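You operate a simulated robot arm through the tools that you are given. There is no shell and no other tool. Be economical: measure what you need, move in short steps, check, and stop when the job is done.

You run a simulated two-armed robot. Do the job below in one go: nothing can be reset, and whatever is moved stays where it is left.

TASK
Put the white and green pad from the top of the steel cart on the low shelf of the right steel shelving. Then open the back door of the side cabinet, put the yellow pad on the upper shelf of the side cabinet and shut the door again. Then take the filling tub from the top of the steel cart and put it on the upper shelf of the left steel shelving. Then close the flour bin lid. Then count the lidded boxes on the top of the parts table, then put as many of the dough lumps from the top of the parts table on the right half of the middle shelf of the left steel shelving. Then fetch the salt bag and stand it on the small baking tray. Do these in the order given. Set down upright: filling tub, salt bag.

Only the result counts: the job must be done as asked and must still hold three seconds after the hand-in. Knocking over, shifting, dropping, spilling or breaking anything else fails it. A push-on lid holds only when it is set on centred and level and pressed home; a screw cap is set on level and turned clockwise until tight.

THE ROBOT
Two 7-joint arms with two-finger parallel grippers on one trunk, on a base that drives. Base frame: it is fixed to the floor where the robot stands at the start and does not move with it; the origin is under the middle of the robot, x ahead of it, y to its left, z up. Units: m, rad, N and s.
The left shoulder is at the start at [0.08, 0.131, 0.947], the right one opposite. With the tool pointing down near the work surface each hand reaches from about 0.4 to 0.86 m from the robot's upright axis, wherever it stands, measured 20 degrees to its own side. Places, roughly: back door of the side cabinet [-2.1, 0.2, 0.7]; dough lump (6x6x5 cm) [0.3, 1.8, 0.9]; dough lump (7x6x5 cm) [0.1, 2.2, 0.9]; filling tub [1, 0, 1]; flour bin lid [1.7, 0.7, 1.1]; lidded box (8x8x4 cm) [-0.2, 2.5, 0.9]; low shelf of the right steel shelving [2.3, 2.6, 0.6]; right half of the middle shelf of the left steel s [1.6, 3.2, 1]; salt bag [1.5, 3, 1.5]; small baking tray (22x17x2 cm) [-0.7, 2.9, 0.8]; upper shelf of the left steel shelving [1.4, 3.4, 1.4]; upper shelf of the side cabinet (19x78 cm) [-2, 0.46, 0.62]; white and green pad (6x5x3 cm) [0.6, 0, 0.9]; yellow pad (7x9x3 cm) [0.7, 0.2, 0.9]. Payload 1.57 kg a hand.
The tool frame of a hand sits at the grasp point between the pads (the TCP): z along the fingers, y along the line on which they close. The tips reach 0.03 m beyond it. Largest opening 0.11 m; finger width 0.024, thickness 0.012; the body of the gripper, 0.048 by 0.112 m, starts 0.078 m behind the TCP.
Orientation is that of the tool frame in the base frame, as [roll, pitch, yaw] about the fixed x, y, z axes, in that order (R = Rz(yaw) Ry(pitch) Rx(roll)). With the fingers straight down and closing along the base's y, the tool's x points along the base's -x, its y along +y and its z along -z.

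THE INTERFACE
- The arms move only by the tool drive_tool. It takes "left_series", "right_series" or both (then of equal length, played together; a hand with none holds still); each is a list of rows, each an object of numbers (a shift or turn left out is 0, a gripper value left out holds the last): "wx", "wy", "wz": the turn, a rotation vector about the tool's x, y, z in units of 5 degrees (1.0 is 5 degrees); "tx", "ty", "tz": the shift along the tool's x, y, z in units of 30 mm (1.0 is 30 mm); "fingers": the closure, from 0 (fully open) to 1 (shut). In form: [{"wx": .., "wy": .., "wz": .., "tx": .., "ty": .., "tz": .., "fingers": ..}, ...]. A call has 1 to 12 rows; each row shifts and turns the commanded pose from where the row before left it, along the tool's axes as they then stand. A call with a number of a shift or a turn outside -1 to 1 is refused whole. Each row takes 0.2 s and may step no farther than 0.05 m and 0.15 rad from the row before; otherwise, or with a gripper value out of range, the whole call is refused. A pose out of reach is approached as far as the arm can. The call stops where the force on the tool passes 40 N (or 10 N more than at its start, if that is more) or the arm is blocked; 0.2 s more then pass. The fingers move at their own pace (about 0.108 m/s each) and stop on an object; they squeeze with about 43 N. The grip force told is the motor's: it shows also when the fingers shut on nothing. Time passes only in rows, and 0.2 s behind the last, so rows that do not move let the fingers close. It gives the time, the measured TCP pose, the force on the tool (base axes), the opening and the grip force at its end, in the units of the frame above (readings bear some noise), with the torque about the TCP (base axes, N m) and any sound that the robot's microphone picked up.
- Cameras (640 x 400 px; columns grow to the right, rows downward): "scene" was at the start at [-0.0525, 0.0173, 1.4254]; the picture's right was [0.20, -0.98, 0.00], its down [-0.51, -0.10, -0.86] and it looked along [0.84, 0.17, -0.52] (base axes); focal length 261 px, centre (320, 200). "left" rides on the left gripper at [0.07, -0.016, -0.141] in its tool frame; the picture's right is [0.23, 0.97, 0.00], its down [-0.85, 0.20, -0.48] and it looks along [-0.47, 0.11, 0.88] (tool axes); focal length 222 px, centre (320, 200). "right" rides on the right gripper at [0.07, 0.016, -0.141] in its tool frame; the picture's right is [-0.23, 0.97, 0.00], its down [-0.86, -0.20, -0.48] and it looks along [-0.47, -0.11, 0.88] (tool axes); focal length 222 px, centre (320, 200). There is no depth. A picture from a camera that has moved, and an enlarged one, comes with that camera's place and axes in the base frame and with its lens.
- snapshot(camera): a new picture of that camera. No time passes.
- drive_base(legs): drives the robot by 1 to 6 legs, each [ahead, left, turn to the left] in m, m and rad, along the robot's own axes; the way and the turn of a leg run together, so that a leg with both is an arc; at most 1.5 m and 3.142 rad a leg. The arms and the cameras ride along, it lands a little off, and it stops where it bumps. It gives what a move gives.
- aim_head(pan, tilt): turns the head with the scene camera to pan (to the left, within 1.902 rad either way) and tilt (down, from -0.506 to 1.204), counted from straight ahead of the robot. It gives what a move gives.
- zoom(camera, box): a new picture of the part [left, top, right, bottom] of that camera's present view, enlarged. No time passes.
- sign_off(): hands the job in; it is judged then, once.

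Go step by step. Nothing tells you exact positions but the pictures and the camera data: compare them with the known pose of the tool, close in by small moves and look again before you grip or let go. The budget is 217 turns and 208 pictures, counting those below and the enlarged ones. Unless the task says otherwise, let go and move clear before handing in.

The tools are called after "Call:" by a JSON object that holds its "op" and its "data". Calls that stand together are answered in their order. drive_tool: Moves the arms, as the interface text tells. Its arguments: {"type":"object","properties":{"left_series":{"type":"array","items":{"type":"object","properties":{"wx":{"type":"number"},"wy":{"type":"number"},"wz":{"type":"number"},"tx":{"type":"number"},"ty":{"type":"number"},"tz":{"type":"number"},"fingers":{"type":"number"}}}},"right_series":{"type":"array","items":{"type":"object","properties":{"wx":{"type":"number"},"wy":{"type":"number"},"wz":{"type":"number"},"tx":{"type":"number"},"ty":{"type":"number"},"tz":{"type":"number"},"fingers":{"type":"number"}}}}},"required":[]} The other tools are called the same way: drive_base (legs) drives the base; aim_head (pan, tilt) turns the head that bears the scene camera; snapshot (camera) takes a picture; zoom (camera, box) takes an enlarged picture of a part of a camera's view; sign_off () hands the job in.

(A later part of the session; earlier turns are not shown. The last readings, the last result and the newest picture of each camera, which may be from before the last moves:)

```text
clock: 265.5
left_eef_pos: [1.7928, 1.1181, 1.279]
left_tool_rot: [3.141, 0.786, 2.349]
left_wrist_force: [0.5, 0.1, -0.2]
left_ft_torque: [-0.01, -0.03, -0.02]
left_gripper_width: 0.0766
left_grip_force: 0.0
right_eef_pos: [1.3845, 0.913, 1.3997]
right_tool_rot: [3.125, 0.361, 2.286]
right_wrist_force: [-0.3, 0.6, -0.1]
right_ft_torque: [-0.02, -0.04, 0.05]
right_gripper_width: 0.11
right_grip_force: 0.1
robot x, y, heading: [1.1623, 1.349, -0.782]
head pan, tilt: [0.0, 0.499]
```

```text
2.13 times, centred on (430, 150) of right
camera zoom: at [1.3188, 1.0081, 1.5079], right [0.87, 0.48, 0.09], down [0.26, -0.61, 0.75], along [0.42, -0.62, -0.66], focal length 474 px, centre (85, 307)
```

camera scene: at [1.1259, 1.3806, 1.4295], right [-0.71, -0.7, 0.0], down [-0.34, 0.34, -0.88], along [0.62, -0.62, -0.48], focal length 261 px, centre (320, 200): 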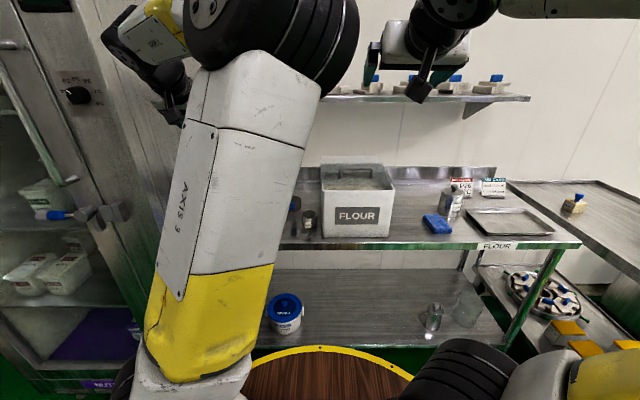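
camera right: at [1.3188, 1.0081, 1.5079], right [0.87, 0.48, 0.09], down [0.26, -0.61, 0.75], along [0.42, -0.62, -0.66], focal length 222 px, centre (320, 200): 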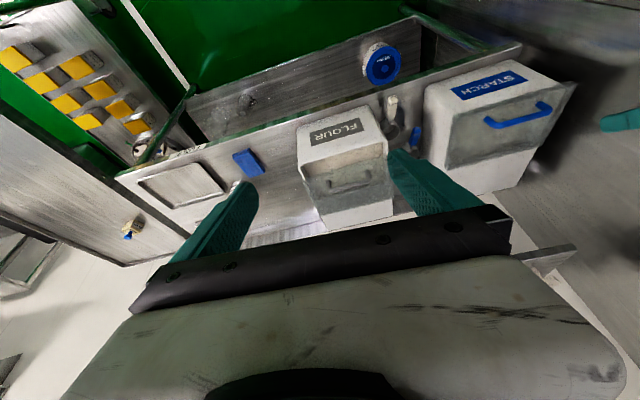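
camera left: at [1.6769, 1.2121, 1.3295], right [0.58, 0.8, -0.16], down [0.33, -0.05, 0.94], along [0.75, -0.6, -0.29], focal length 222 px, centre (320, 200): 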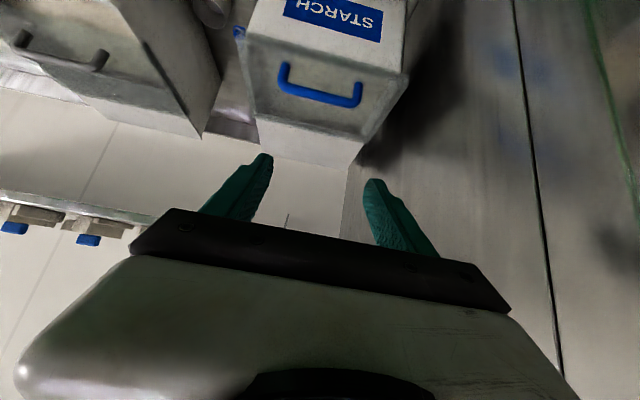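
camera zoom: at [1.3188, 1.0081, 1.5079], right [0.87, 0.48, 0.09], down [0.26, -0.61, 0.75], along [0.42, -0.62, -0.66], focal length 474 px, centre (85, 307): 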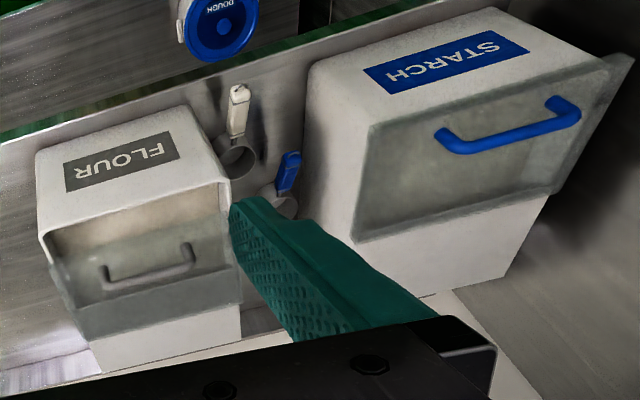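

The lid is slid back about 4–5 cm, and its handle bar is at about (1.62, 0.71, 1.10). I'll put the closed fingertips behind the bar and draw it forward.

Call:
{"op": "drive_tool", "data": {"right_series": [{"wy": 1, "fingers": 1}, {"wy": 1}, {"wy": 1}, {"wy": 1}]}}

Call:
{"op": "drive_tool", "data": {"right_series": [{"tx": -0.942, "ty": 0.13, "tz": 0.5}, {"tx": -0.942, "ty": 0.13, "tz": 0.5}, {"tx": -0.942, "ty": 0.13, "tz": 0.5}, {"tx": -0.942, "ty": 0.13, "tz": 0.5}, {"tx": -0.942, "ty": 0.13, "tz": 0.5}, {"tx": -0.942, "ty": 0.13, "tz": 0.5}, {"tx": -0.942, "ty": 0.13, "tz": 0.5}, {"tx": -0.942, "ty": 0.13, "tz": 0.5}, {"tx": -0.942, "ty": 0.13, "tz": 0.5}, {"tx": -0.942, "ty": 0.13, "tz": 0.5}, {"tx": -0.942, "ty": 0.13, "tz": 0.5}]}}

Call:
{"op": "snapshot", "data": {"camera": "right"}}

Call:
{"op": "zoom", "data": {"camera": "scene", "box": [280, 110, 440, 230]}}

```text
clock: 266.5
left_eef_pos: [1.7948, 1.1211, 1.2774]
left_tool_rot: [-3.141, 0.786, 2.356]
left_wrist_force: [-0.5, 0.9, 0.1]
left_ft_torque: [0.01, 0.0, 0.01]
left_gripper_width: 0.077
left_grip_force: 0.1
right_eef_pos: [1.3711, 0.9106, 1.3968]
right_tool_rot: [3.129, 0.011, 2.267]
right_wrist_force: [6.7, 7.5, 2.4]
right_ft_torque: [-0.85, 0.7, 0.05]
right_gripper_width: 0.0
right_grip_force: 21.2
right hand out of reach, approached as far as the arm can: row 3, 4
robot x, y, heading: [1.1631, 1.3469, -0.785]
head pan, tilt: [0.0, 0.499]
```

```text
clock: 268.9
left_eef_pos: [1.7931, 1.1176, 1.2793]
left_tool_rot: [3.14, 0.785, 2.348]
left_wrist_force: [-0.3, -0.6, 0.5]
left_ft_torque: [0.0, 0.0, -0.02]
left_gripper_width: 0.0771
left_grip_force: 0.1
right_eef_pos: [1.3942, 0.7679, 1.2192]
right_tool_rot: [3.128, 0.012, 2.292]
right_wrist_force: [0.0, -0.4, 0.1]
right_ft_torque: [-0.05, -0.04, 0.05]
right_gripper_width: 0.0
right_grip_force: 20.9
right hand out of reach, approached as far as the arm can: row 1, 2, 3, 4, 5, 6, 7, 8, 9, 10, 11
robot x, y, heading: [1.162, 1.3478, -0.788]
head pan, tilt: [0.0, 0.499]
```

```text
92 pictures are left
camera right: at [1.3577, 0.8294, 1.3597], right [0.88, 0.47, 0.02], down [0.41, -0.77, 0.49], along [0.24, -0.42, -0.87], focal length 222 px, centre (320, 200)
```

right: 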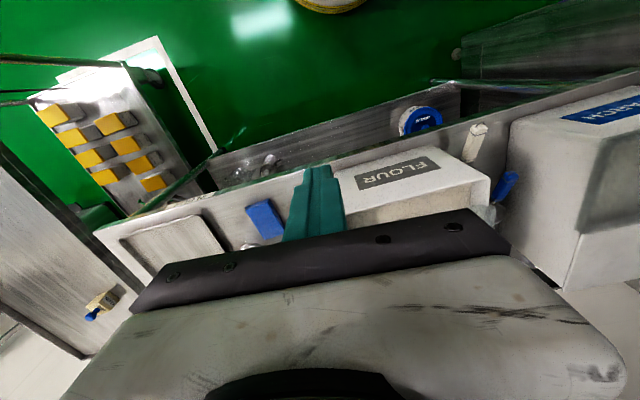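

```text
3.33 times, centred on (360, 170) of scene
camera zoom: at [1.1262, 1.3805, 1.4295], right [-0.71, -0.7, 0.0], down [-0.34, 0.34, -0.88], along [0.62, -0.62, -0.48], focal length 871 px, centre (187, 300)
```

zoom: 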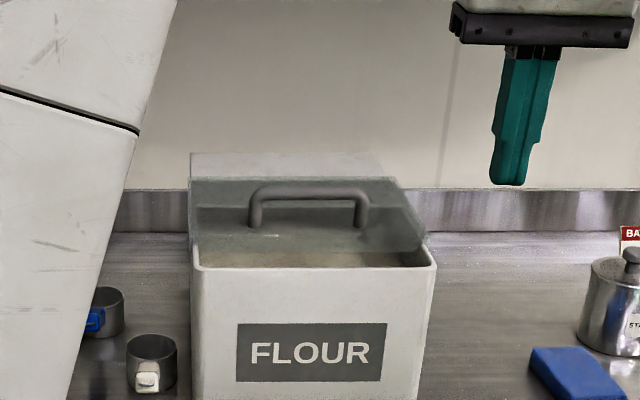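

The hand cannot reach that far pointing down at this height. I pull the left hand back and drive 0.25 m closer.

Call:
{"op": "drive_tool", "data": {"left_series": [{"tx": 0.7, "tz": -0.7}, {"tx": 0.7, "tz": -0.7}, {"tx": 0.7, "tz": -0.7}, {"tx": 0.7, "tz": -0.7}, {"tx": 0.7, "tz": -0.7}, {"tx": 0.7, "tz": -0.7}]}}

Call:
{"op": "drive_base", "data": {"legs": [[0.24, 0, 0]]}}

Call:
{"op": "aim_head", "data": {"pan": -0.1, "tilt": 0.6}}

Call:
{"op": "snapshot", "data": {"camera": "scene"}}

Call:
{"op": "snapshot", "data": {"camera": "right"}}

```text
clock: 270.3
left_eef_pos: [1.6699, 1.2438, 1.281]
left_tool_rot: [3.141, 0.785, 2.351]
left_wrist_force: [0.6, 0.7, 0.0]
left_ft_torque: [-0.06, -0.04, -0.07]
left_gripper_width: 0.0769
left_grip_force: 0.0
right_eef_pos: [1.3954, 0.7678, 1.2191]
right_tool_rot: [3.127, 0.011, 2.291]
right_wrist_force: [0.1, 1.5, 1.3]
right_ft_torque: [-0.12, -0.01, -0.06]
right_gripper_width: 0.0
right_grip_force: 21.2
robot x, y, heading: [1.1609, 1.3481, -0.789]
head pan, tilt: [0.0, 0.499]
```

```text
clock: 272.1
left_eef_pos: [1.8364, 1.0726, 1.2801]
left_tool_rot: [3.14, 0.785, 2.347]
left_wrist_force: [0.1, 0.3, 0.0]
left_ft_torque: [0.0, -0.02, 0.01]
left_gripper_width: 0.0771
left_grip_force: 0.1
right_eef_pos: [1.5598, 0.5968, 1.2194]
right_tool_rot: [3.128, 0.012, 2.288]
right_wrist_force: [-0.9, -0.5, -0.2]
right_ft_torque: [0.01, 0.0, 0.01]
right_gripper_width: 0.0
right_grip_force: 21.0
robot x, y, heading: [1.3252, 1.1749, -0.789]
head pan, tilt: [0.0, 0.499]
```

```text
clock: 272.8
left_eef_pos: [1.8365, 1.072, 1.2811]
left_tool_rot: [3.14, 0.785, 2.347]
left_wrist_force: [0.1, -0.1, 0.0]
left_ft_torque: [-0.01, 0.0, 0.04]
left_gripper_width: 0.0768
left_grip_force: 0.1
right_eef_pos: [1.5592, 0.5966, 1.219]
right_tool_rot: [3.127, 0.01, 2.288]
right_wrist_force: [0.4, -0.1, 0.1]
right_ft_torque: [-0.05, 0.02, 0.01]
right_gripper_width: 0.0001
right_grip_force: 21.3
robot x, y, heading: [1.3279, 1.1805, -0.795]
head pan, tilt: [-0.099, 0.6]
```

```text
90 pictures are left
camera scene: at [1.2853, 1.2074, 1.4205], right [-0.78, -0.63, 0.0], down [-0.35, 0.44, -0.83], along [0.52, -0.64, -0.56], focal length 261 px, centre (320, 200)
```

scene: 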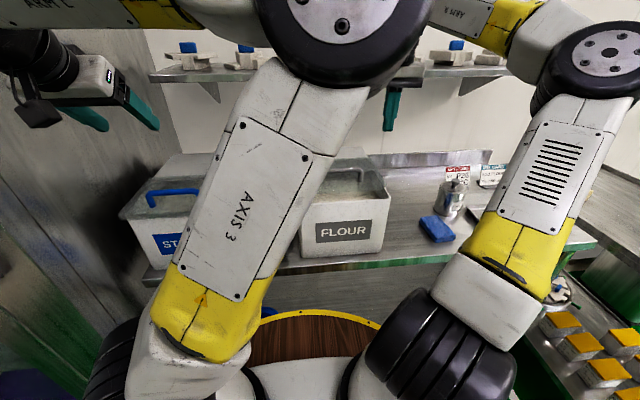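

```text
89 pictures are left
camera right: at [1.523, 0.6595, 1.3597], right [0.88, 0.47, 0.02], down [0.4, -0.78, 0.49], along [0.24, -0.42, -0.87], focal length 222 px, centre (320, 200)
```

right: 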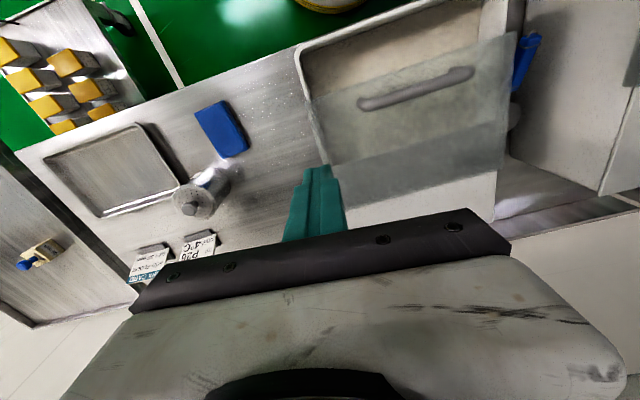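

From above it is plainly a sliding plate, about 6–7 cm short of closed. I move the fingertips behind the handle bar and lower them.

Call:
{"op": "drive_tool", "data": {"right_series": [{"ty": 1}, {"ty": 1}, {"ty": 1}, {"ty": 1}, {"tz": 0.8}, {"tz": 0.8}]}}

Call:
{"op": "snapshot", "data": {"camera": "right"}}

```text
clock: 274.1
left_eef_pos: [1.837, 1.0733, 1.2803]
left_tool_rot: [3.14, 0.785, 2.346]
left_wrist_force: [0.4, -0.9, -0.7]
left_ft_torque: [-0.04, -0.02, -0.04]
left_gripper_width: 0.0768
left_grip_force: 0.0
right_eef_pos: [1.5758, 0.6098, 1.1699]
right_tool_rot: [3.127, 0.013, 2.286]
right_wrist_force: [-0.5, 0.0, -0.2]
right_ft_torque: [0.0, -0.03, 0.01]
right_gripper_width: 0.0
right_grip_force: 21.7
right hand out of reach, approached as far as the arm can: row 1, 2, 3, 4
robot x, y, heading: [1.3263, 1.177, -0.791]
head pan, tilt: [-0.099, 0.6]
```

```text
88 pictures are left
camera right: at [1.5397, 0.672, 1.3112], right [0.88, 0.47, 0.02], down [0.4, -0.78, 0.49], along [0.24, -0.42, -0.87], focal length 222 px, centre (320, 200)
```

right: 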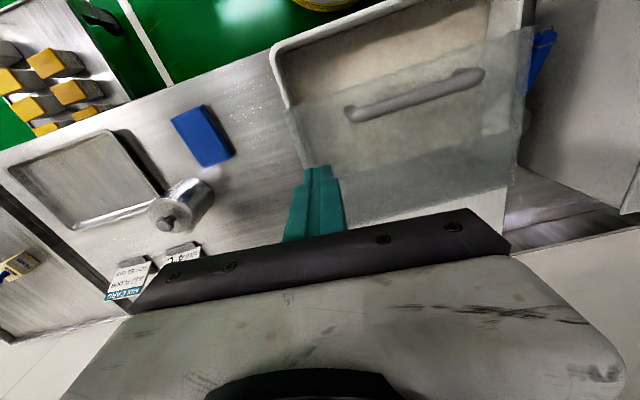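

The arm won't go further left in this pose, so I strafe the base 10 cm left.

Call:
{"op": "drive_base", "data": {"legs": [[0, 0.1, 0]]}}

Call:
{"op": "snapshot", "data": {"camera": "right"}}

```text
clock: 275.3
left_eef_pos: [1.9068, 1.143, 1.2797]
left_tool_rot: [3.14, 0.784, 2.345]
left_wrist_force: [-15.4, -12.0, -4.8]
left_ft_torque: [0.37, -1.22, 2.11]
left_gripper_width: 0.0771
left_grip_force: 0.0
right_eef_pos: [1.6496, 0.6801, 1.1699]
right_tool_rot: [3.126, 0.011, 2.289]
right_wrist_force: [0.3, -0.2, -0.1]
right_ft_torque: [-0.02, -0.01, 0.05]
right_gripper_width: 0.0002
right_grip_force: 21.2
robot x, y, heading: [1.4007, 1.2503, -0.794]
head pan, tilt: [-0.099, 0.6]
```

```text
87 pictures are left
camera right: at [1.6117, 0.7427, 1.3112], right [0.88, 0.47, 0.02], down [0.4, -0.78, 0.48], along [0.24, -0.42, -0.87], focal length 222 px, centre (320, 200)
```

right: 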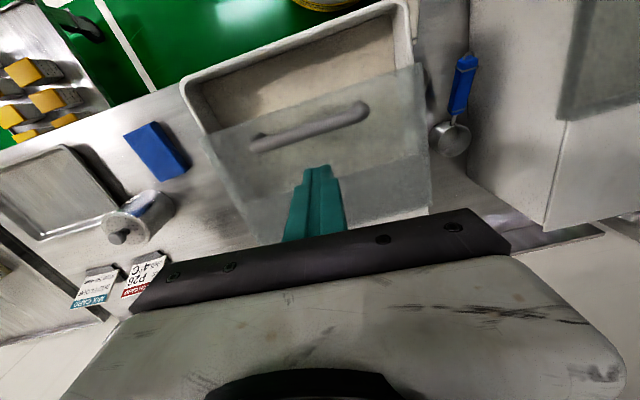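

The tips are right behind the bar. The left hand is pressing on the glass cabinet's side, so I move it away to the right, and lower the right hand.

Call:
{"op": "drive_tool", "data": {"left_series": [{"ty": -0.8}, {"ty": -0.8}, {"ty": -0.8}], "right_series": [{"tz": 0.7}, {"tz": 0.7}, {"tz": 0.4}]}}

Call:
{"op": "snapshot", "data": {"camera": "right"}}

```text
clock: 276.1
left_eef_pos: [1.8639, 1.0874, 1.275]
left_tool_rot: [-3.139, 0.783, 2.348]
left_wrist_force: [0.2, -0.6, -0.8]
left_ft_torque: [0.0, 0.0, -0.02]
left_gripper_width: 0.0772
left_grip_force: 0.0
left hand out of reach, approached as far as the arm can: row 1
right_eef_pos: [1.6504, 0.6811, 1.1164]
right_tool_rot: [3.128, 0.011, 2.288]
right_wrist_force: [0.8, 0.4, -0.3]
right_ft_torque: [0.01, 0.09, -0.01]
right_gripper_width: 0.0
right_grip_force: 21.4
robot x, y, heading: [1.4004, 1.2525, -0.793]
head pan, tilt: [-0.099, 0.6]
```

```text
86 pictures are left
camera right: at [1.6141, 0.7436, 1.2578], right [0.88, 0.47, 0.02], down [0.4, -0.78, 0.49], along [0.24, -0.42, -0.87], focal length 222 px, centre (320, 200)
```

right: 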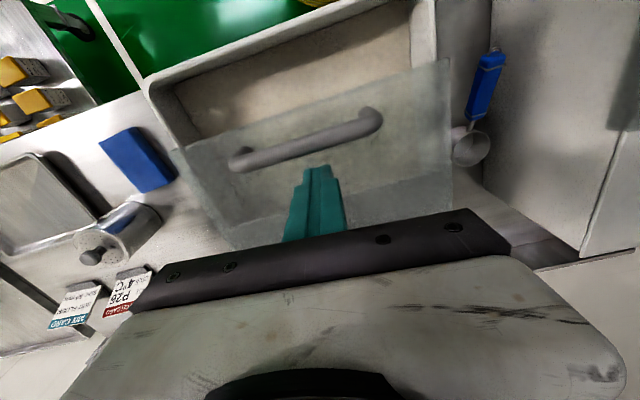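

Call:
{"op": "drive_tool", "data": {"right_series": [{"tz": 0.25}, {"tx": 0.6}, {"tx": 0.6}, {"tx": 0.6}]}}

Call:
{"op": "snapshot", "data": {"camera": "right"}}

```text
clock: 277.1
left_eef_pos: [1.8628, 1.0864, 1.2754]
left_tool_rot: [-3.14, 0.784, 2.345]
left_wrist_force: [-0.5, 0.0, -0.7]
left_ft_torque: [0.02, -0.01, -0.02]
left_gripper_width: 0.0769
left_grip_force: 0.0
right_eef_pos: [1.6148, 0.7214, 1.1075]
right_tool_rot: [3.126, 0.009, 2.289]
right_wrist_force: [0.5, -0.3, 0.4]
right_ft_torque: [0.03, 0.01, 0.01]
right_gripper_width: 0.0
right_grip_force: 21.2
robot x, y, heading: [1.4022, 1.2498, -0.791]
head pan, tilt: [-0.099, 0.6]
```

```text
85 pictures are left
camera right: at [1.5785, 0.784, 1.2493], right [0.88, 0.47, 0.02], down [0.4, -0.78, 0.48], along [0.24, -0.42, -0.87], focal length 222 px, centre (320, 200)
```

right: 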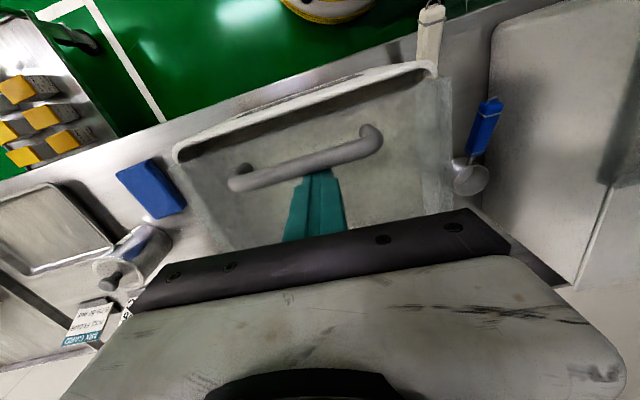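

The lid is sliding with the hand. I keep drawing until it stops.

Call:
{"op": "drive_tool", "data": {"right_series": [{"tx": 0.4}, {"tx": 0.4}, {"tx": 0.4}, {"tx": 0.3}]}}

Call:
{"op": "snapshot", "data": {"camera": "right"}}

```text
clock: 277.8
left_eef_pos: [1.864, 1.0859, 1.2752]
left_tool_rot: [3.141, 0.782, 2.348]
left_wrist_force: [0.5, -0.7, -0.8]
left_ft_torque: [0.02, -0.01, 0.0]
left_gripper_width: 0.0771
left_grip_force: 0.1
right_eef_pos: [1.6007, 0.7383, 1.1101]
right_tool_rot: [3.124, 0.032, 2.282]
right_wrist_force: [9.8, -12.0, -0.3]
right_ft_torque: [-0.08, -0.16, 0.01]
right_gripper_width: 0.0003
right_grip_force: 21.2
robot x, y, heading: [1.4036, 1.2476, -0.791]
head pan, tilt: [-0.099, 0.6]
stopped in row 3 (right hand): the force on the tool passed its limit at 51 N (the readings are from after the stop); the commanded pose is now the measured one
```

```text
84 pictures are left
camera right: at [1.5623, 0.8026, 1.2492], right [0.89, 0.46, 0.02], down [0.39, -0.77, 0.5], along [0.25, -0.43, -0.86], focal length 222 px, centre (320, 200)
```

right: 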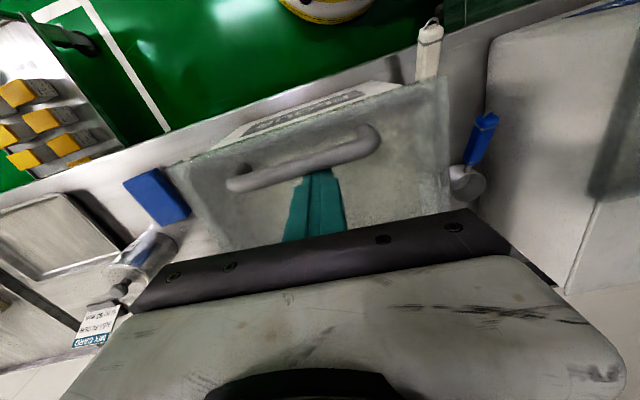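

The lid has reached its front stop. I lift the hand off and check.

Call:
{"op": "drive_tool", "data": {"right_series": [{"tx": -0.2}, {"tz": -0.8}, {"tz": -0.8}, {"tz": -0.8}, {"tz": -0.8}, {"tx": 0.6}, {"tx": 0.6}]}}

Call:
{"op": "snapshot", "data": {"camera": "right"}}

```text
clock: 279.4
left_eef_pos: [1.8643, 1.0872, 1.275]
left_tool_rot: [3.14, 0.784, 2.348]
left_wrist_force: [0.3, 0.4, 0.8]
left_ft_torque: [0.01, 0.01, 0.01]
left_gripper_width: 0.0769
left_grip_force: 0.1
right_eef_pos: [1.5763, 0.764, 1.2053]
right_tool_rot: [3.125, 0.028, 2.284]
right_wrist_force: [0.0, 0.7, 1.1]
right_ft_torque: [0.02, 0.01, 0.01]
right_gripper_width: 0.0001
right_grip_force: 21.6
robot x, y, heading: [1.401, 1.2494, -0.79]
head pan, tilt: [-0.099, 0.6]
```

```text
83 pictures are left
camera right: at [1.5375, 0.8273, 1.3452], right [0.88, 0.47, 0.02], down [0.39, -0.77, 0.5], along [0.25, -0.43, -0.87], focal length 222 px, centre (320, 200)
```

right: 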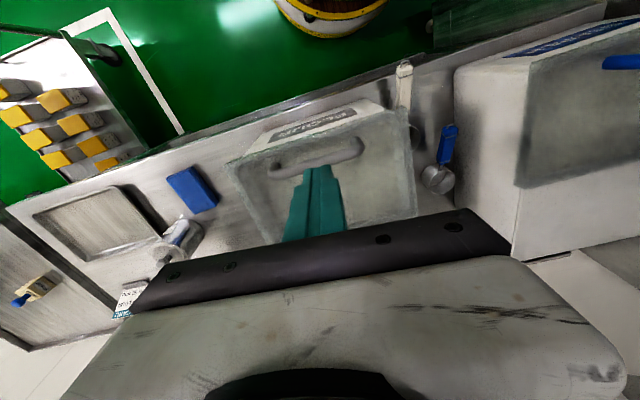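

The flour lid covers the whole opening up to the front rim. Now to the parts table: I go round to its shelving side and face it.

Call:
{"op": "drive_base", "data": {"legs": [[-0.25, 0, 0], [0, 0, -1.571], [-0.6, 0, 0], [0, -1.0, 0]]}}

Call:
{"op": "aim_head", "data": {"pan": 0.0, "tilt": 0.5}}

Call:
{"op": "snapshot", "data": {"camera": "scene"}}

```text
clock: 292.9
left_eef_pos: [0.7795, 2.1133, 1.2755]
left_tool_rot: [-3.141, 0.783, 0.759]
left_wrist_force: [-0.5, -0.4, -0.3]
left_ft_torque: [0.02, 0.0, -0.01]
left_gripper_width: 0.077
left_grip_force: 0.0
right_eef_pos: [0.4614, 2.4069, 1.2057]
right_tool_rot: [3.124, 0.028, 0.694]
right_wrist_force: [0.7, -0.9, -0.2]
right_ft_torque: [-0.02, 0.0, -0.01]
right_gripper_width: 0.0
right_grip_force: 21.2
robot x, y, heading: [0.9488, 2.5697, -2.382]
head pan, tilt: [-0.099, 0.6]
```

```text
clock: 293.6
left_eef_pos: [0.7808, 2.1128, 1.2755]
left_tool_rot: [3.141, 0.785, 0.758]
left_wrist_force: [1.2, -0.3, -0.6]
left_ft_torque: [-0.02, 0.03, -0.03]
left_gripper_width: 0.0771
left_grip_force: 0.1
right_eef_pos: [0.4625, 2.4077, 1.2052]
right_tool_rot: [3.125, 0.027, 0.696]
right_wrist_force: [-0.1, 0.1, 0.5]
right_ft_torque: [-0.01, 0.0, -0.01]
right_gripper_width: 0.0002
right_grip_force: 21.4
robot x, y, heading: [0.9494, 2.5732, -2.38]
head pan, tilt: [0.0, 0.499]
```

```text
82 pictures are left
camera scene: at [0.9838, 2.6052, 1.4295], right [-0.69, 0.72, 0.0], down [0.35, 0.33, -0.88], along [-0.64, -0.61, -0.48], focal length 261 px, centre (320, 200)
```

scene: 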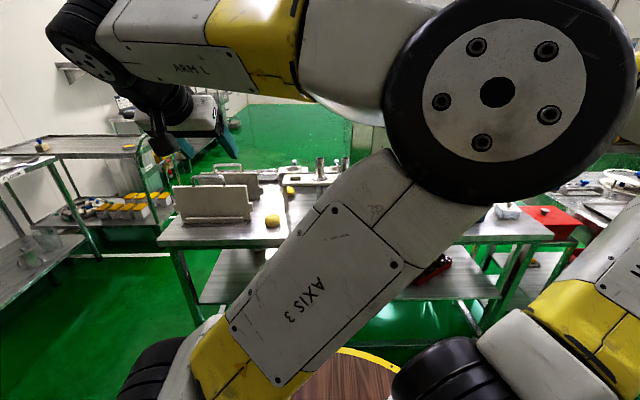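

Call:
{"op": "drive_tool", "data": {"left_series": [{"tx": -0.7, "tz": 0.7, "ty": 0.4}, {"tx": -0.7, "tz": 0.7, "ty": 0.4}, {"tx": -0.7, "tz": 0.7, "ty": 0.4}, {"tx": -0.7, "tz": 0.7, "ty": 0.4}, {"tx": -0.7, "tz": 0.7, "ty": 0.4}, {"tx": -0.7, "tz": 0.7, "ty": 0.4}, {"tx": -0.7, "tz": 0.7, "ty": 0.4}, {"tx": -0.7, "tz": 0.7, "ty": 0.4}]}}

Call:
{"op": "snapshot", "data": {"camera": "scene"}}

Call:
{"op": "snapshot", "data": {"camera": "left"}}

Call:
{"op": "snapshot", "data": {"camera": "right"}}

```text
clock: 295.4
left_eef_pos: [0.6724, 1.8805, 1.275]
left_tool_rot: [3.141, 0.785, 0.758]
left_wrist_force: [0.3, 0.2, -0.4]
left_ft_torque: [0.0, -0.01, 0.01]
left_gripper_width: 0.0771
left_grip_force: 0.0
right_eef_pos: [0.4611, 2.4071, 1.2049]
right_tool_rot: [3.123, 0.027, 0.696]
right_wrist_force: [-0.3, 0.8, -0.3]
right_ft_torque: [-0.03, -0.01, -0.01]
right_gripper_width: 0.0002
right_grip_force: 21.8
robot x, y, heading: [0.9471, 2.5687, -2.384]
head pan, tilt: [0.0, 0.499]
```

```text
81 pictures are left
camera scene: at [0.9839, 2.6055, 1.4295], right [-0.69, 0.72, 0.0], down [0.35, 0.33, -0.88], along [-0.64, -0.61, -0.48], focal length 261 px, centre (320, 200)
```

scene: 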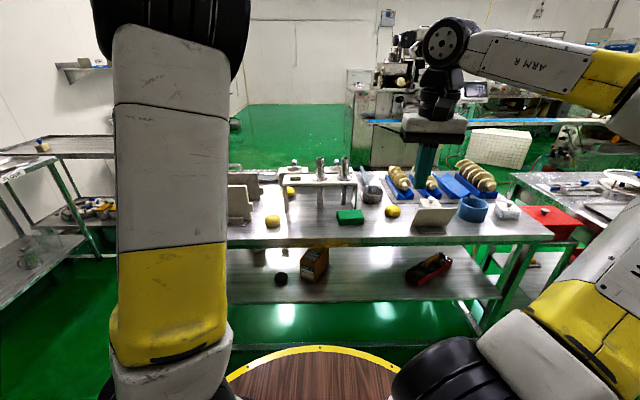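

```text
80 pictures are left
camera left: at [0.7699, 1.9965, 1.3263], right [0.79, -0.6, -0.16], down [-0.06, -0.33, 0.94], along [-0.61, -0.73, -0.29], focal length 222 px, centre (320, 200)
```

left: 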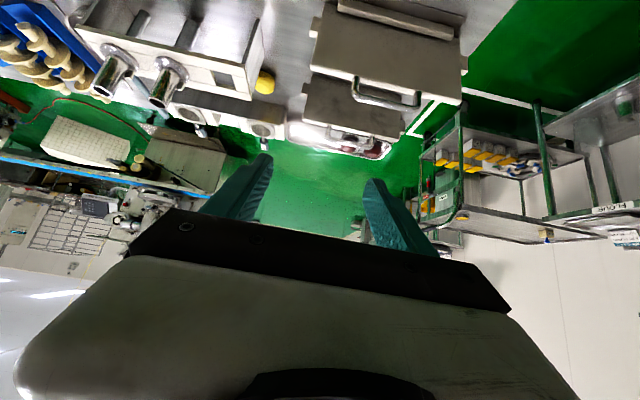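

```text
79 pictures are left
camera right: at [0.5259, 2.4426, 1.3452], right [0.45, -0.89, 0.02], down [-0.78, -0.38, 0.5], along [-0.44, -0.24, -0.87], focal length 222 px, centre (320, 200)
```

right: 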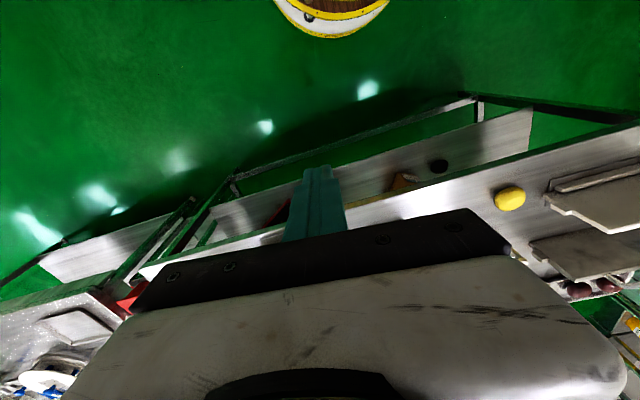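

Call:
{"op": "zoom", "data": {"camera": "scene", "box": [225, 130, 385, 250]}}

Call:
{"op": "zoom", "data": {"camera": "scene", "box": [370, 130, 570, 255]}}

```text
3.33 times, centred on (305, 190) of scene
camera zoom: at [0.9839, 2.6055, 1.4295], right [-0.69, 0.72, 0.0], down [0.35, 0.33, -0.88], along [-0.64, -0.61, -0.48], focal length 871 px, centre (370, 233)
```

zoom: 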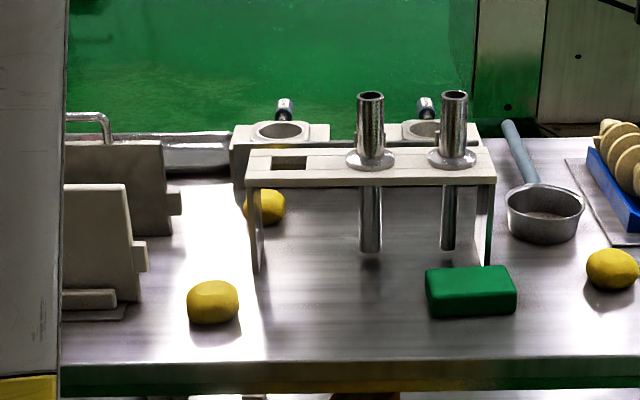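

```text
3.20 times, centred on (470, 192) of scene
camera zoom: at [0.9839, 2.6055, 1.4295], right [-0.69, 0.72, 0.0], down [0.35, 0.33, -0.88], along [-0.64, -0.61, -0.48], focal length 836 px, centre (-160, 224)
```

zoom: 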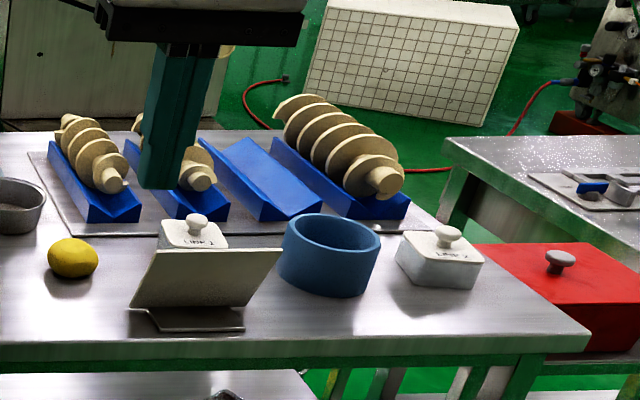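

I see three dough lumps and so far two lidded boxes (one behind the small sign). I look from more angles for hidden ones.

Call:
{"op": "drive_base", "data": {"legs": [[0, -0.6, 0.03]]}}

Call:
{"op": "aim_head", "data": {"pan": 0.25, "tilt": 0.5}}

Call:
{"op": "snapshot", "data": {"camera": "scene"}}

Call:
{"op": "snapshot", "data": {"camera": "left"}}

```text
clock: 298.7
left_eef_pos: [0.2789, 2.295, 1.2757]
left_tool_rot: [-3.14, 0.785, 0.782]
left_wrist_force: [0.0, -0.4, 0.2]
left_ft_torque: [0.0, -0.01, 0.0]
left_gripper_width: 0.0771
left_grip_force: 0.0
right_eef_pos: [0.0543, 2.8142, 1.2046]
right_tool_rot: [3.123, 0.028, 0.719]
right_wrist_force: [0.5, 0.7, -0.4]
right_ft_torque: [0.03, 0.01, 0.0]
right_gripper_width: 0.0
right_grip_force: 21.2
robot x, y, heading: [0.539, 2.9888, -2.359]
head pan, tilt: [0.0, 0.499]
```

```text
clock: 299.5
left_eef_pos: [0.279, 2.2956, 1.2749]
left_tool_rot: [3.14, 0.787, 0.783]
left_wrist_force: [0.0, -0.3, -0.2]
left_ft_torque: [0.02, -0.02, -0.02]
left_gripper_width: 0.0768
left_grip_force: 0.0
right_eef_pos: [0.0557, 2.8139, 1.2054]
right_tool_rot: [3.125, 0.029, 0.719]
right_wrist_force: [0.5, -0.1, -0.1]
right_ft_torque: [0.0, 0.0, -0.04]
right_gripper_width: 0.0
right_grip_force: 20.9
robot x, y, heading: [0.5377, 2.9935, -2.358]
head pan, tilt: [0.25, 0.499]
```

```text
76 pictures are left
camera scene: at [0.5907, 3.0118, 1.4295], right [-0.86, 0.51, 0.0], down [0.24, 0.41, -0.88], along [-0.45, -0.75, -0.48], focal length 261 px, centre (320, 200)
```

scene: 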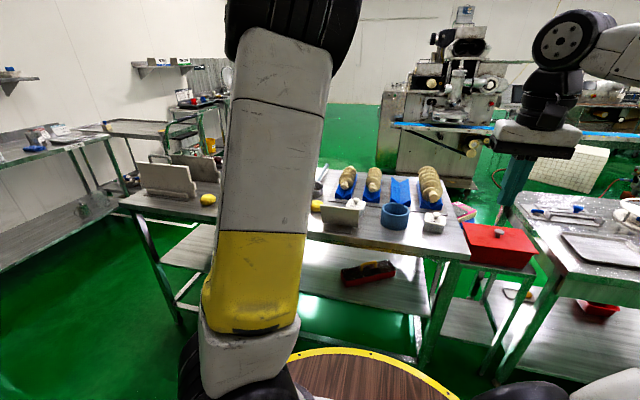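

```text
75 pictures are left
camera left: at [0.3734, 2.4122, 1.3259], right [0.8, -0.58, -0.16], down [-0.05, -0.33, 0.94], along [-0.6, -0.75, -0.29], focal length 222 px, centre (320, 200)
```

left: 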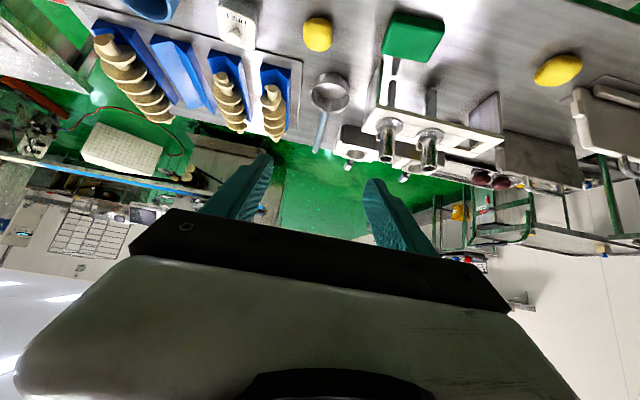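

Call:
{"op": "drive_tool", "data": {"left_series": [{"wy": 1}, {"wy": 1}, {"wy": 1}, {"wy": 1}, {"wy": 1}]}}

Call:
{"op": "snapshot", "data": {"camera": "left"}}

Call:
{"op": "drive_base", "data": {"legs": [[0, 0.75, 0]]}}

Call:
{"op": "snapshot", "data": {"camera": "left"}}

```text
clock: 300.7
left_eef_pos: [0.279, 2.296, 1.2752]
left_tool_rot: [-3.141, 0.347, 0.783]
left_wrist_force: [-0.1, 0.4, 0.0]
left_ft_torque: [-0.04, -0.01, 0.03]
left_gripper_width: 0.0769
left_grip_force: 0.0
right_eef_pos: [0.0548, 2.8137, 1.2057]
right_tool_rot: [3.124, 0.026, 0.718]
right_wrist_force: [0.1, 0.0, 0.0]
right_ft_torque: [-0.05, 0.02, 0.0]
right_gripper_width: 0.0
right_grip_force: 21.4
robot x, y, heading: [0.5411, 2.9933, -2.352]
head pan, tilt: [0.25, 0.499]
```

```text
74 pictures are left
camera left: at [0.3485, 2.3875, 1.3844], right [0.84, -0.54, -0.08], down [-0.31, -0.59, 0.74], along [-0.45, -0.6, -0.67], focal length 222 px, centre (320, 200)
```

left: 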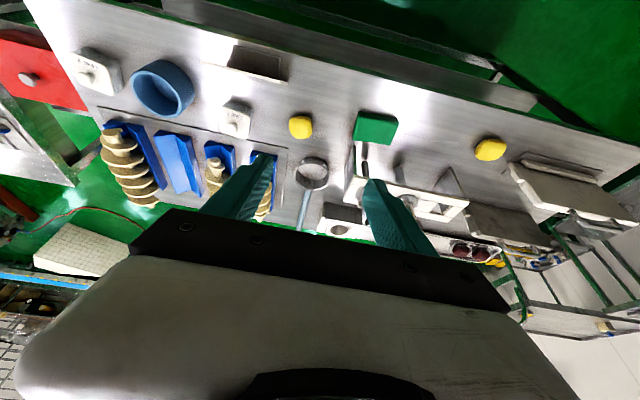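

```text
clock: 304.8
left_eef_pos: [0.816, 1.7583, 1.2752]
left_tool_rot: [-3.142, 0.349, 0.784]
left_wrist_force: [0.4, 0.5, 0.6]
left_ft_torque: [-0.04, -0.03, 0.01]
left_gripper_width: 0.0769
left_grip_force: 0.1
right_eef_pos: [0.5926, 2.2765, 1.2054]
right_tool_rot: [3.124, 0.028, 0.721]
right_wrist_force: [-0.6, -0.1, -0.3]
right_ft_torque: [-0.03, -0.01, 0.0]
right_gripper_width: 0.0001
right_grip_force: 21.1
robot x, y, heading: [1.077, 2.4574, -2.353]
head pan, tilt: [0.25, 0.499]
```

```text
73 pictures are left
camera left: at [0.8858, 1.8507, 1.3842], right [0.84, -0.54, -0.08], down [-0.31, -0.59, 0.74], along [-0.45, -0.6, -0.67], focal length 222 px, centre (320, 200)
```

left: 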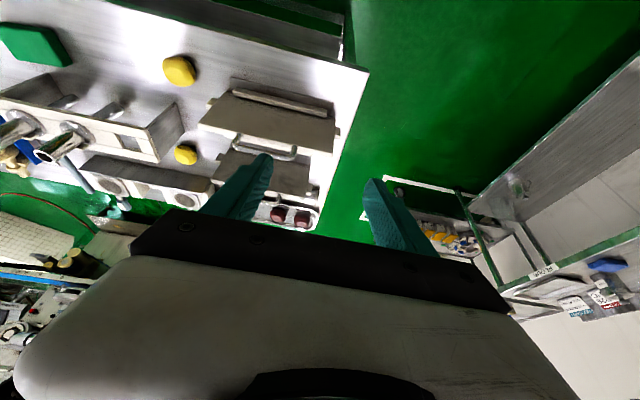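

Aerial views show two lidded boxes and three dough lumps. One more aerial shot in between, to rule out hidden boxes near the far edge.

Call:
{"op": "drive_base", "data": {"legs": [[0.05, -0.4, 0]]}}

Call:
{"op": "snapshot", "data": {"camera": "left"}}

Call:
{"op": "zoom", "data": {"camera": "scene", "box": [380, 130, 600, 270]}}

```text
clock: 307.3
left_eef_pos: [0.4993, 2.0056, 1.2749]
left_tool_rot: [3.142, 0.35, 0.784]
left_wrist_force: [-0.4, 0.2, -0.5]
left_ft_torque: [0.0, -0.04, -0.02]
left_gripper_width: 0.0769
left_grip_force: 0.1
right_eef_pos: [0.2743, 2.5228, 1.2064]
right_tool_rot: [3.124, 0.028, 0.724]
right_wrist_force: [0.0, -0.9, 0.1]
right_ft_torque: [-0.02, 0.0, 0.01]
right_gripper_width: 0.0
right_grip_force: 21.8
robot x, y, heading: [0.7578, 2.7016, -2.353]
head pan, tilt: [0.25, 0.499]
```

```text
72 pictures are left
camera left: at [0.5682, 2.0964, 1.3842], right [0.84, -0.54, -0.08], down [-0.31, -0.59, 0.74], along [-0.44, -0.6, -0.67], focal length 222 px, centre (320, 200)
```

left: 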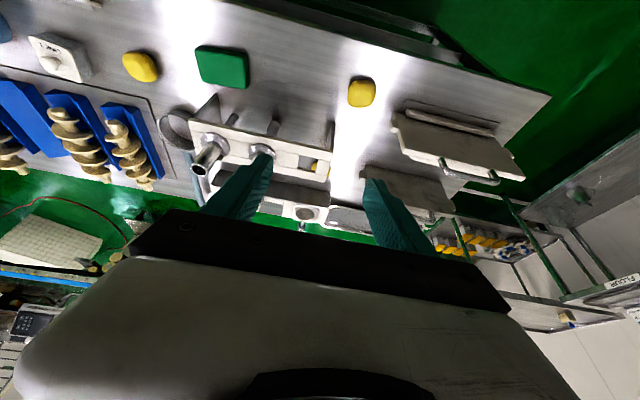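

```text
2.86 times, centred on (490, 200) of scene
camera zoom: at [0.8085, 2.7216, 1.4295], right [-0.86, 0.51, 0.0], down [0.24, 0.41, -0.88], along [-0.45, -0.76, -0.48], focal length 746 px, centre (-166, 200)
```

zoom: 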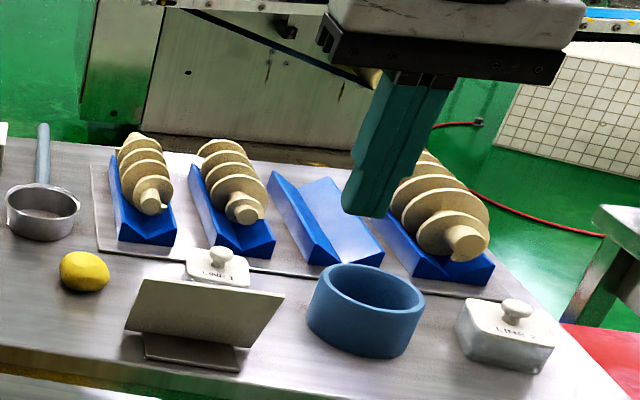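

Two lidded boxes ("LINE 1", "LINE 2"), so two dough lumps go on the shelf. I'll take the two near-edge lumps, one per hand, at about (0.50, 1.89) and (0.11, 2.19), with both hands pitched 45°.

Call:
{"op": "drive_tool", "data": {"left_series": [{"wy": -1, "fingers": 0.2}, {"wy": -1}, {"wy": -1}, {"wy": -1}, {"wy": -1}, {}, {}, {}, {}], "right_series": [{"wy": -1, "fingers": 0.2}, {"wy": -1}, {"wy": -1}, {"wy": -1}, {"wy": -1}, {"wy": -1}, {"wy": -1}, {"wy": -1}, {"wy": -1}]}}

Call:
{"op": "drive_base", "data": {"legs": [[0, 0.155, 0]]}}

Call:
{"op": "snapshot", "data": {"camera": "right"}}

Call:
{"op": "snapshot", "data": {"camera": "left"}}

```text
clock: 309.3
left_eef_pos: [0.4973, 2.0035, 1.2752]
left_tool_rot: [3.139, 0.786, 0.787]
left_wrist_force: [1.0, -0.3, 0.5]
left_ft_torque: [0.0, 0.0, 0.02]
left_gripper_width: 0.0879
left_grip_force: 0.1
right_eef_pos: [0.2735, 2.5219, 1.2041]
right_tool_rot: [3.117, 0.815, 0.705]
right_wrist_force: [0.0, 0.7, 0.5]
right_ft_torque: [0.0, -0.02, 0.0]
right_gripper_width: 0.0882
right_grip_force: 0.1
robot x, y, heading: [0.7594, 2.7013, -2.351]
head pan, tilt: [0.25, 0.499]
```

```text
clock: 310.7
left_eef_pos: [0.61, 1.8952, 1.2746]
left_tool_rot: [-3.14, 0.785, 0.788]
left_wrist_force: [0.3, 0.0, -0.2]
left_ft_torque: [-0.01, 0.04, -0.01]
left_gripper_width: 0.088
left_grip_force: 0.1
right_eef_pos: [0.3844, 2.4127, 1.2047]
right_tool_rot: [3.117, 0.813, 0.706]
right_wrist_force: [-0.1, 0.1, 0.6]
right_ft_torque: [-0.01, -0.01, 0.01]
right_gripper_width: 0.0879
right_grip_force: 0.0
robot x, y, heading: [0.8676, 2.5905, -2.354]
head pan, tilt: [0.25, 0.499]
```

```text
70 pictures are left
camera right: at [0.5063, 2.4997, 1.2514], right [0.53, -0.83, 0.18], down [-0.32, 0.0, 0.95], along [-0.79, -0.56, -0.27], focal length 222 px, centre (320, 200)
```

right: 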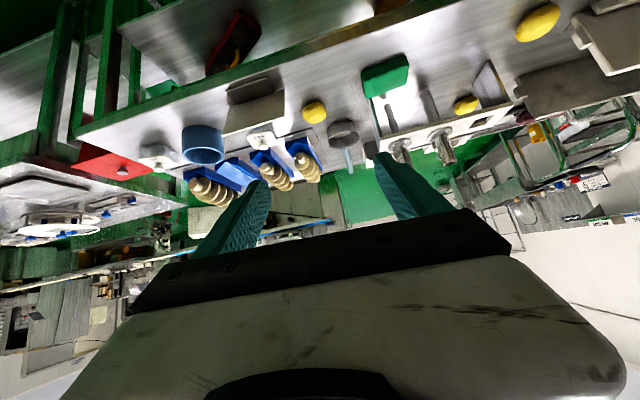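

```text
69 pictures are left
camera left: at [0.704, 2.0118, 1.3261], right [0.8, -0.57, -0.16], down [-0.05, -0.33, 0.94], along [-0.59, -0.75, -0.29], focal length 222 px, centre (320, 200)
```

left: 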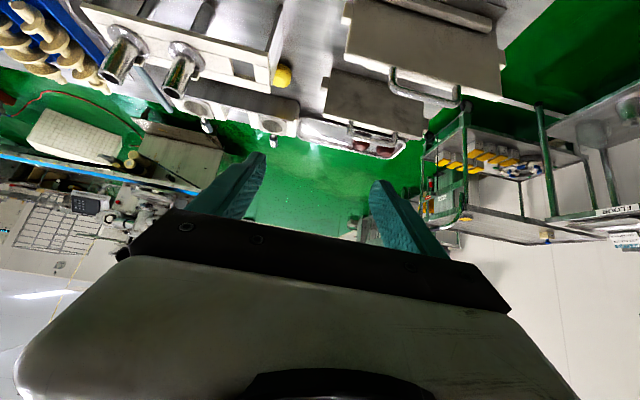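

Call:
{"op": "drive_tool", "data": {"left_series": [{"tz": 0.6, "tx": 0.55, "ty": -0.424}, {"tz": 0.6, "tx": 0.55, "ty": -0.424}, {"tz": 0.6, "tx": 0.55, "ty": -0.424}, {"tz": 0.6, "tx": 0.55, "ty": -0.424}, {"tz": 0.6, "tx": 0.55, "ty": -0.424}, {"tz": 0.6, "tx": 0.55, "ty": -0.424}, {"tz": 0.7, "tx": 0.65}, {"tz": 0.7, "tx": 0.65}, {"tz": 0.7, "tx": 0.65}, {"tz": 0.7, "tx": 0.65}, {"tz": 0.7, "tx": 0.65}, {"tz": 0.7, "tx": 0.65}], "right_series": [{"tz": 1, "ty": -0.05}, {"tz": 1, "ty": -0.05}, {"tz": 1, "ty": -0.05}, {"tz": 1, "ty": -0.05}, {"tz": 1, "ty": -0.05}, {"tz": 1, "ty": -0.05}, {"tz": 1, "ty": -0.05}, {"tz": 1, "ty": -0.05}, {"tz": 1, "ty": -0.05}, {"tz": 1, "ty": -0.05}, {"tz": 1, "ty": -0.05}, {"tz": 1, "ty": -0.05}]}}

Call:
{"op": "snapshot", "data": {"camera": "right"}}

Call:
{"op": "snapshot", "data": {"camera": "left"}}

```text
clock: 313.3
left_eef_pos: [0.5481, 1.9394, 0.9575]
left_tool_rot: [3.14, 0.786, 0.788]
left_wrist_force: [0.6, 0.5, -0.5]
left_ft_torque: [0.03, 0.0, 0.01]
left_gripper_width: 0.0881
left_grip_force: 0.1
right_eef_pos: [0.1854, 2.2535, 0.9683]
right_tool_rot: [3.116, 0.815, 0.708]
right_wrist_force: [-0.4, 0.4, -0.7]
right_ft_torque: [-0.03, -0.02, 0.0]
right_gripper_width: 0.0878
right_grip_force: 0.1
right hand out of reach, approached as far as the arm can: row 6
robot x, y, heading: [0.8672, 2.5931, -2.352]
head pan, tilt: [0.25, 0.499]
```

```text
68 pictures are left
camera right: at [0.3071, 2.3419, 1.0147], right [0.53, -0.83, 0.18], down [-0.32, 0.0, 0.95], along [-0.79, -0.56, -0.27], focal length 222 px, centre (320, 200)
```

right: 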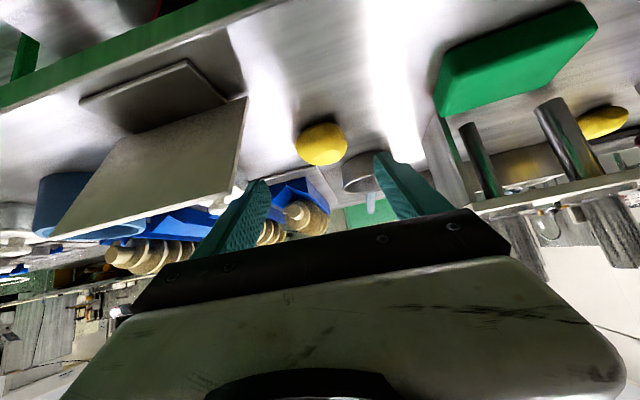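

```text
67 pictures are left
camera left: at [0.642, 2.0564, 1.0077], right [0.8, -0.57, -0.16], down [-0.05, -0.33, 0.94], along [-0.59, -0.75, -0.29], focal length 222 px, centre (320, 200)
```

left: 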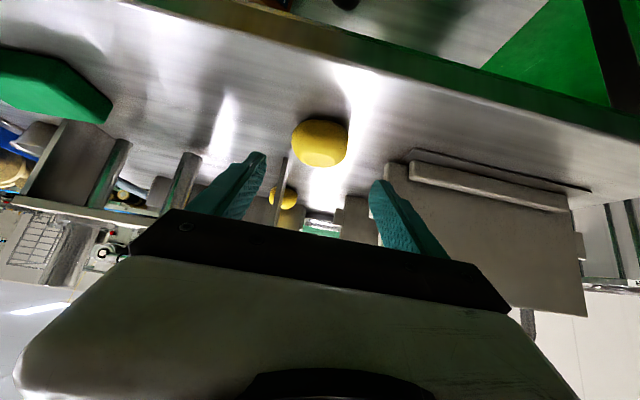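

Both hands are lined up with their lumps. I advance both.

Call:
{"op": "drive_tool", "data": {"left_series": [{"tz": 0.65, "tx": 0.033}, {"tz": 0.65, "tx": 0.033}, {"tz": 0.65, "tx": 0.033}, {"tz": 0.65, "tx": 0.033}, {"tz": 0.65, "tx": 0.033}], "right_series": [{"tz": 0.836, "tx": -0.028}, {"tz": 0.836, "tx": -0.028}, {"tz": 0.836, "tx": -0.028}, {"tz": 0.836, "tx": -0.028}, {"tz": 0.836, "tx": -0.028}]}}

Call:
{"op": "snapshot", "data": {"camera": "right"}}

Call:
{"op": "snapshot", "data": {"camera": "left"}}

```text
clock: 314.0
left_eef_pos: [0.5244, 1.9183, 0.9215]
left_tool_rot: [-3.141, 0.783, 0.786]
left_wrist_force: [-0.3, 0.2, 0.1]
left_ft_torque: [-0.02, -0.01, 0.03]
left_gripper_width: 0.0879
left_grip_force: 0.1
right_eef_pos: [0.1504, 2.2253, 0.9295]
right_tool_rot: [3.112, 0.812, 0.705]
right_wrist_force: [0.1, 0.3, 0.5]
right_ft_torque: [0.11, -0.1, -0.03]
right_gripper_width: 0.0882
right_grip_force: 0.1
robot x, y, heading: [0.8682, 2.5907, -2.349]
head pan, tilt: [0.25, 0.499]
stopped in row 3 (right hand): the force on the tool passed its limit at 85 N (the readings are from after the stop); the commanded pose is now the measured one
```

```text
66 pictures are left
camera right: at [0.2731, 2.3128, 0.9768], right [0.53, -0.83, 0.18], down [-0.32, 0.0, 0.95], along [-0.79, -0.56, -0.27], focal length 222 px, centre (320, 200)
```

right: 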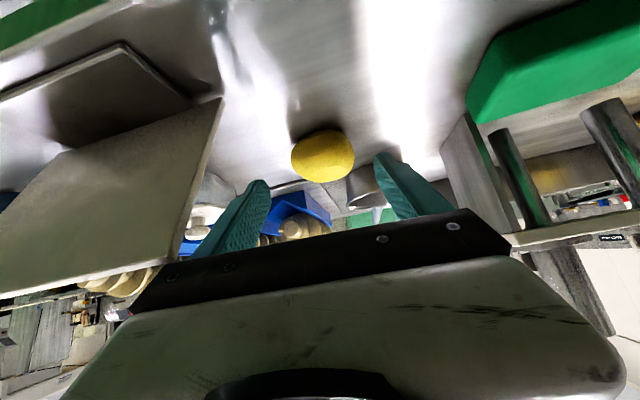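

```text
65 pictures are left
camera left: at [0.6184, 2.0345, 0.9731], right [0.8, -0.57, -0.16], down [-0.05, -0.33, 0.94], along [-0.59, -0.75, -0.29], focal length 222 px, centre (320, 200)
```

left: 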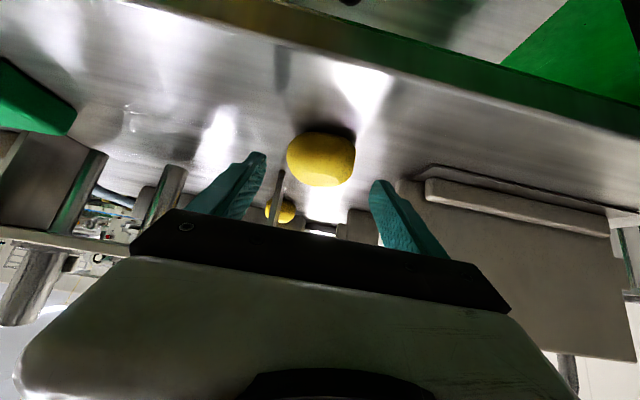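

The right hand hit something at about z 0.93. I look before doing anything else.

Call:
{"op": "aim_head", "data": {"pan": -0.25, "tilt": 0.6}}

Call:
{"op": "snapshot", "data": {"camera": "scene"}}

Call:
{"op": "zoom", "data": {"camera": "right", "box": [120, 60, 440, 260]}}

```text
clock: 314.9
left_eef_pos: [0.5232, 1.9174, 0.9219]
left_tool_rot: [3.141, 0.783, 0.787]
left_wrist_force: [0.3, -0.2, 0.0]
left_ft_torque: [0.0, 0.0, -0.01]
left_gripper_width: 0.088
left_grip_force: 0.1
right_eef_pos: [0.151, 2.2254, 0.9312]
right_tool_rot: [3.115, 0.815, 0.703]
right_wrist_force: [-2.0, -4.7, 3.9]
right_ft_torque: [0.53, -0.17, 0.16]
right_gripper_width: 0.0879
right_grip_force: 0.0
robot x, y, heading: [0.8689, 2.5903, -2.349]
head pan, tilt: [-0.25, 0.6]
```

```text
64 pictures are left
camera scene: at [0.8889, 2.645, 1.4205], right [-0.52, 0.86, 0.0], down [0.48, 0.29, -0.83], along [-0.71, -0.43, -0.56], focal length 261 px, centre (320, 200)
```

scene: 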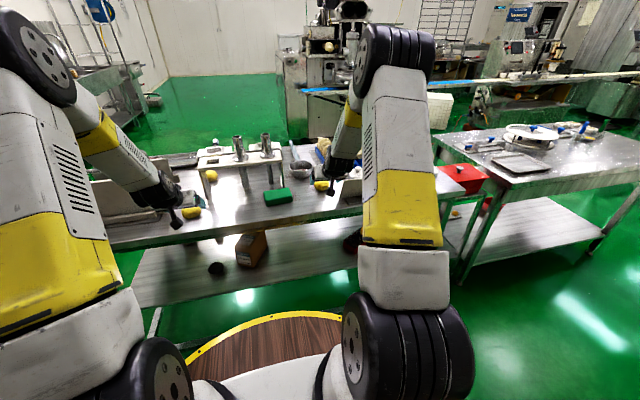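

```text
2.00 times, centred on (280, 160) of right
camera zoom: at [0.2734, 2.3129, 0.9771], right [0.53, -0.83, 0.18], down [-0.32, 0.0, 0.95], along [-0.79, -0.56, -0.27], focal length 444 px, centre (400, 280)
```

zoom: 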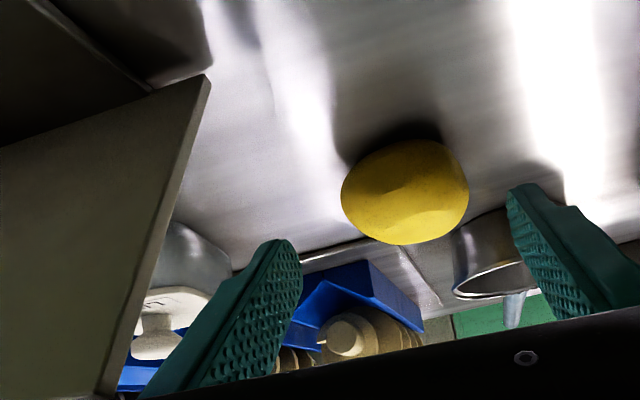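

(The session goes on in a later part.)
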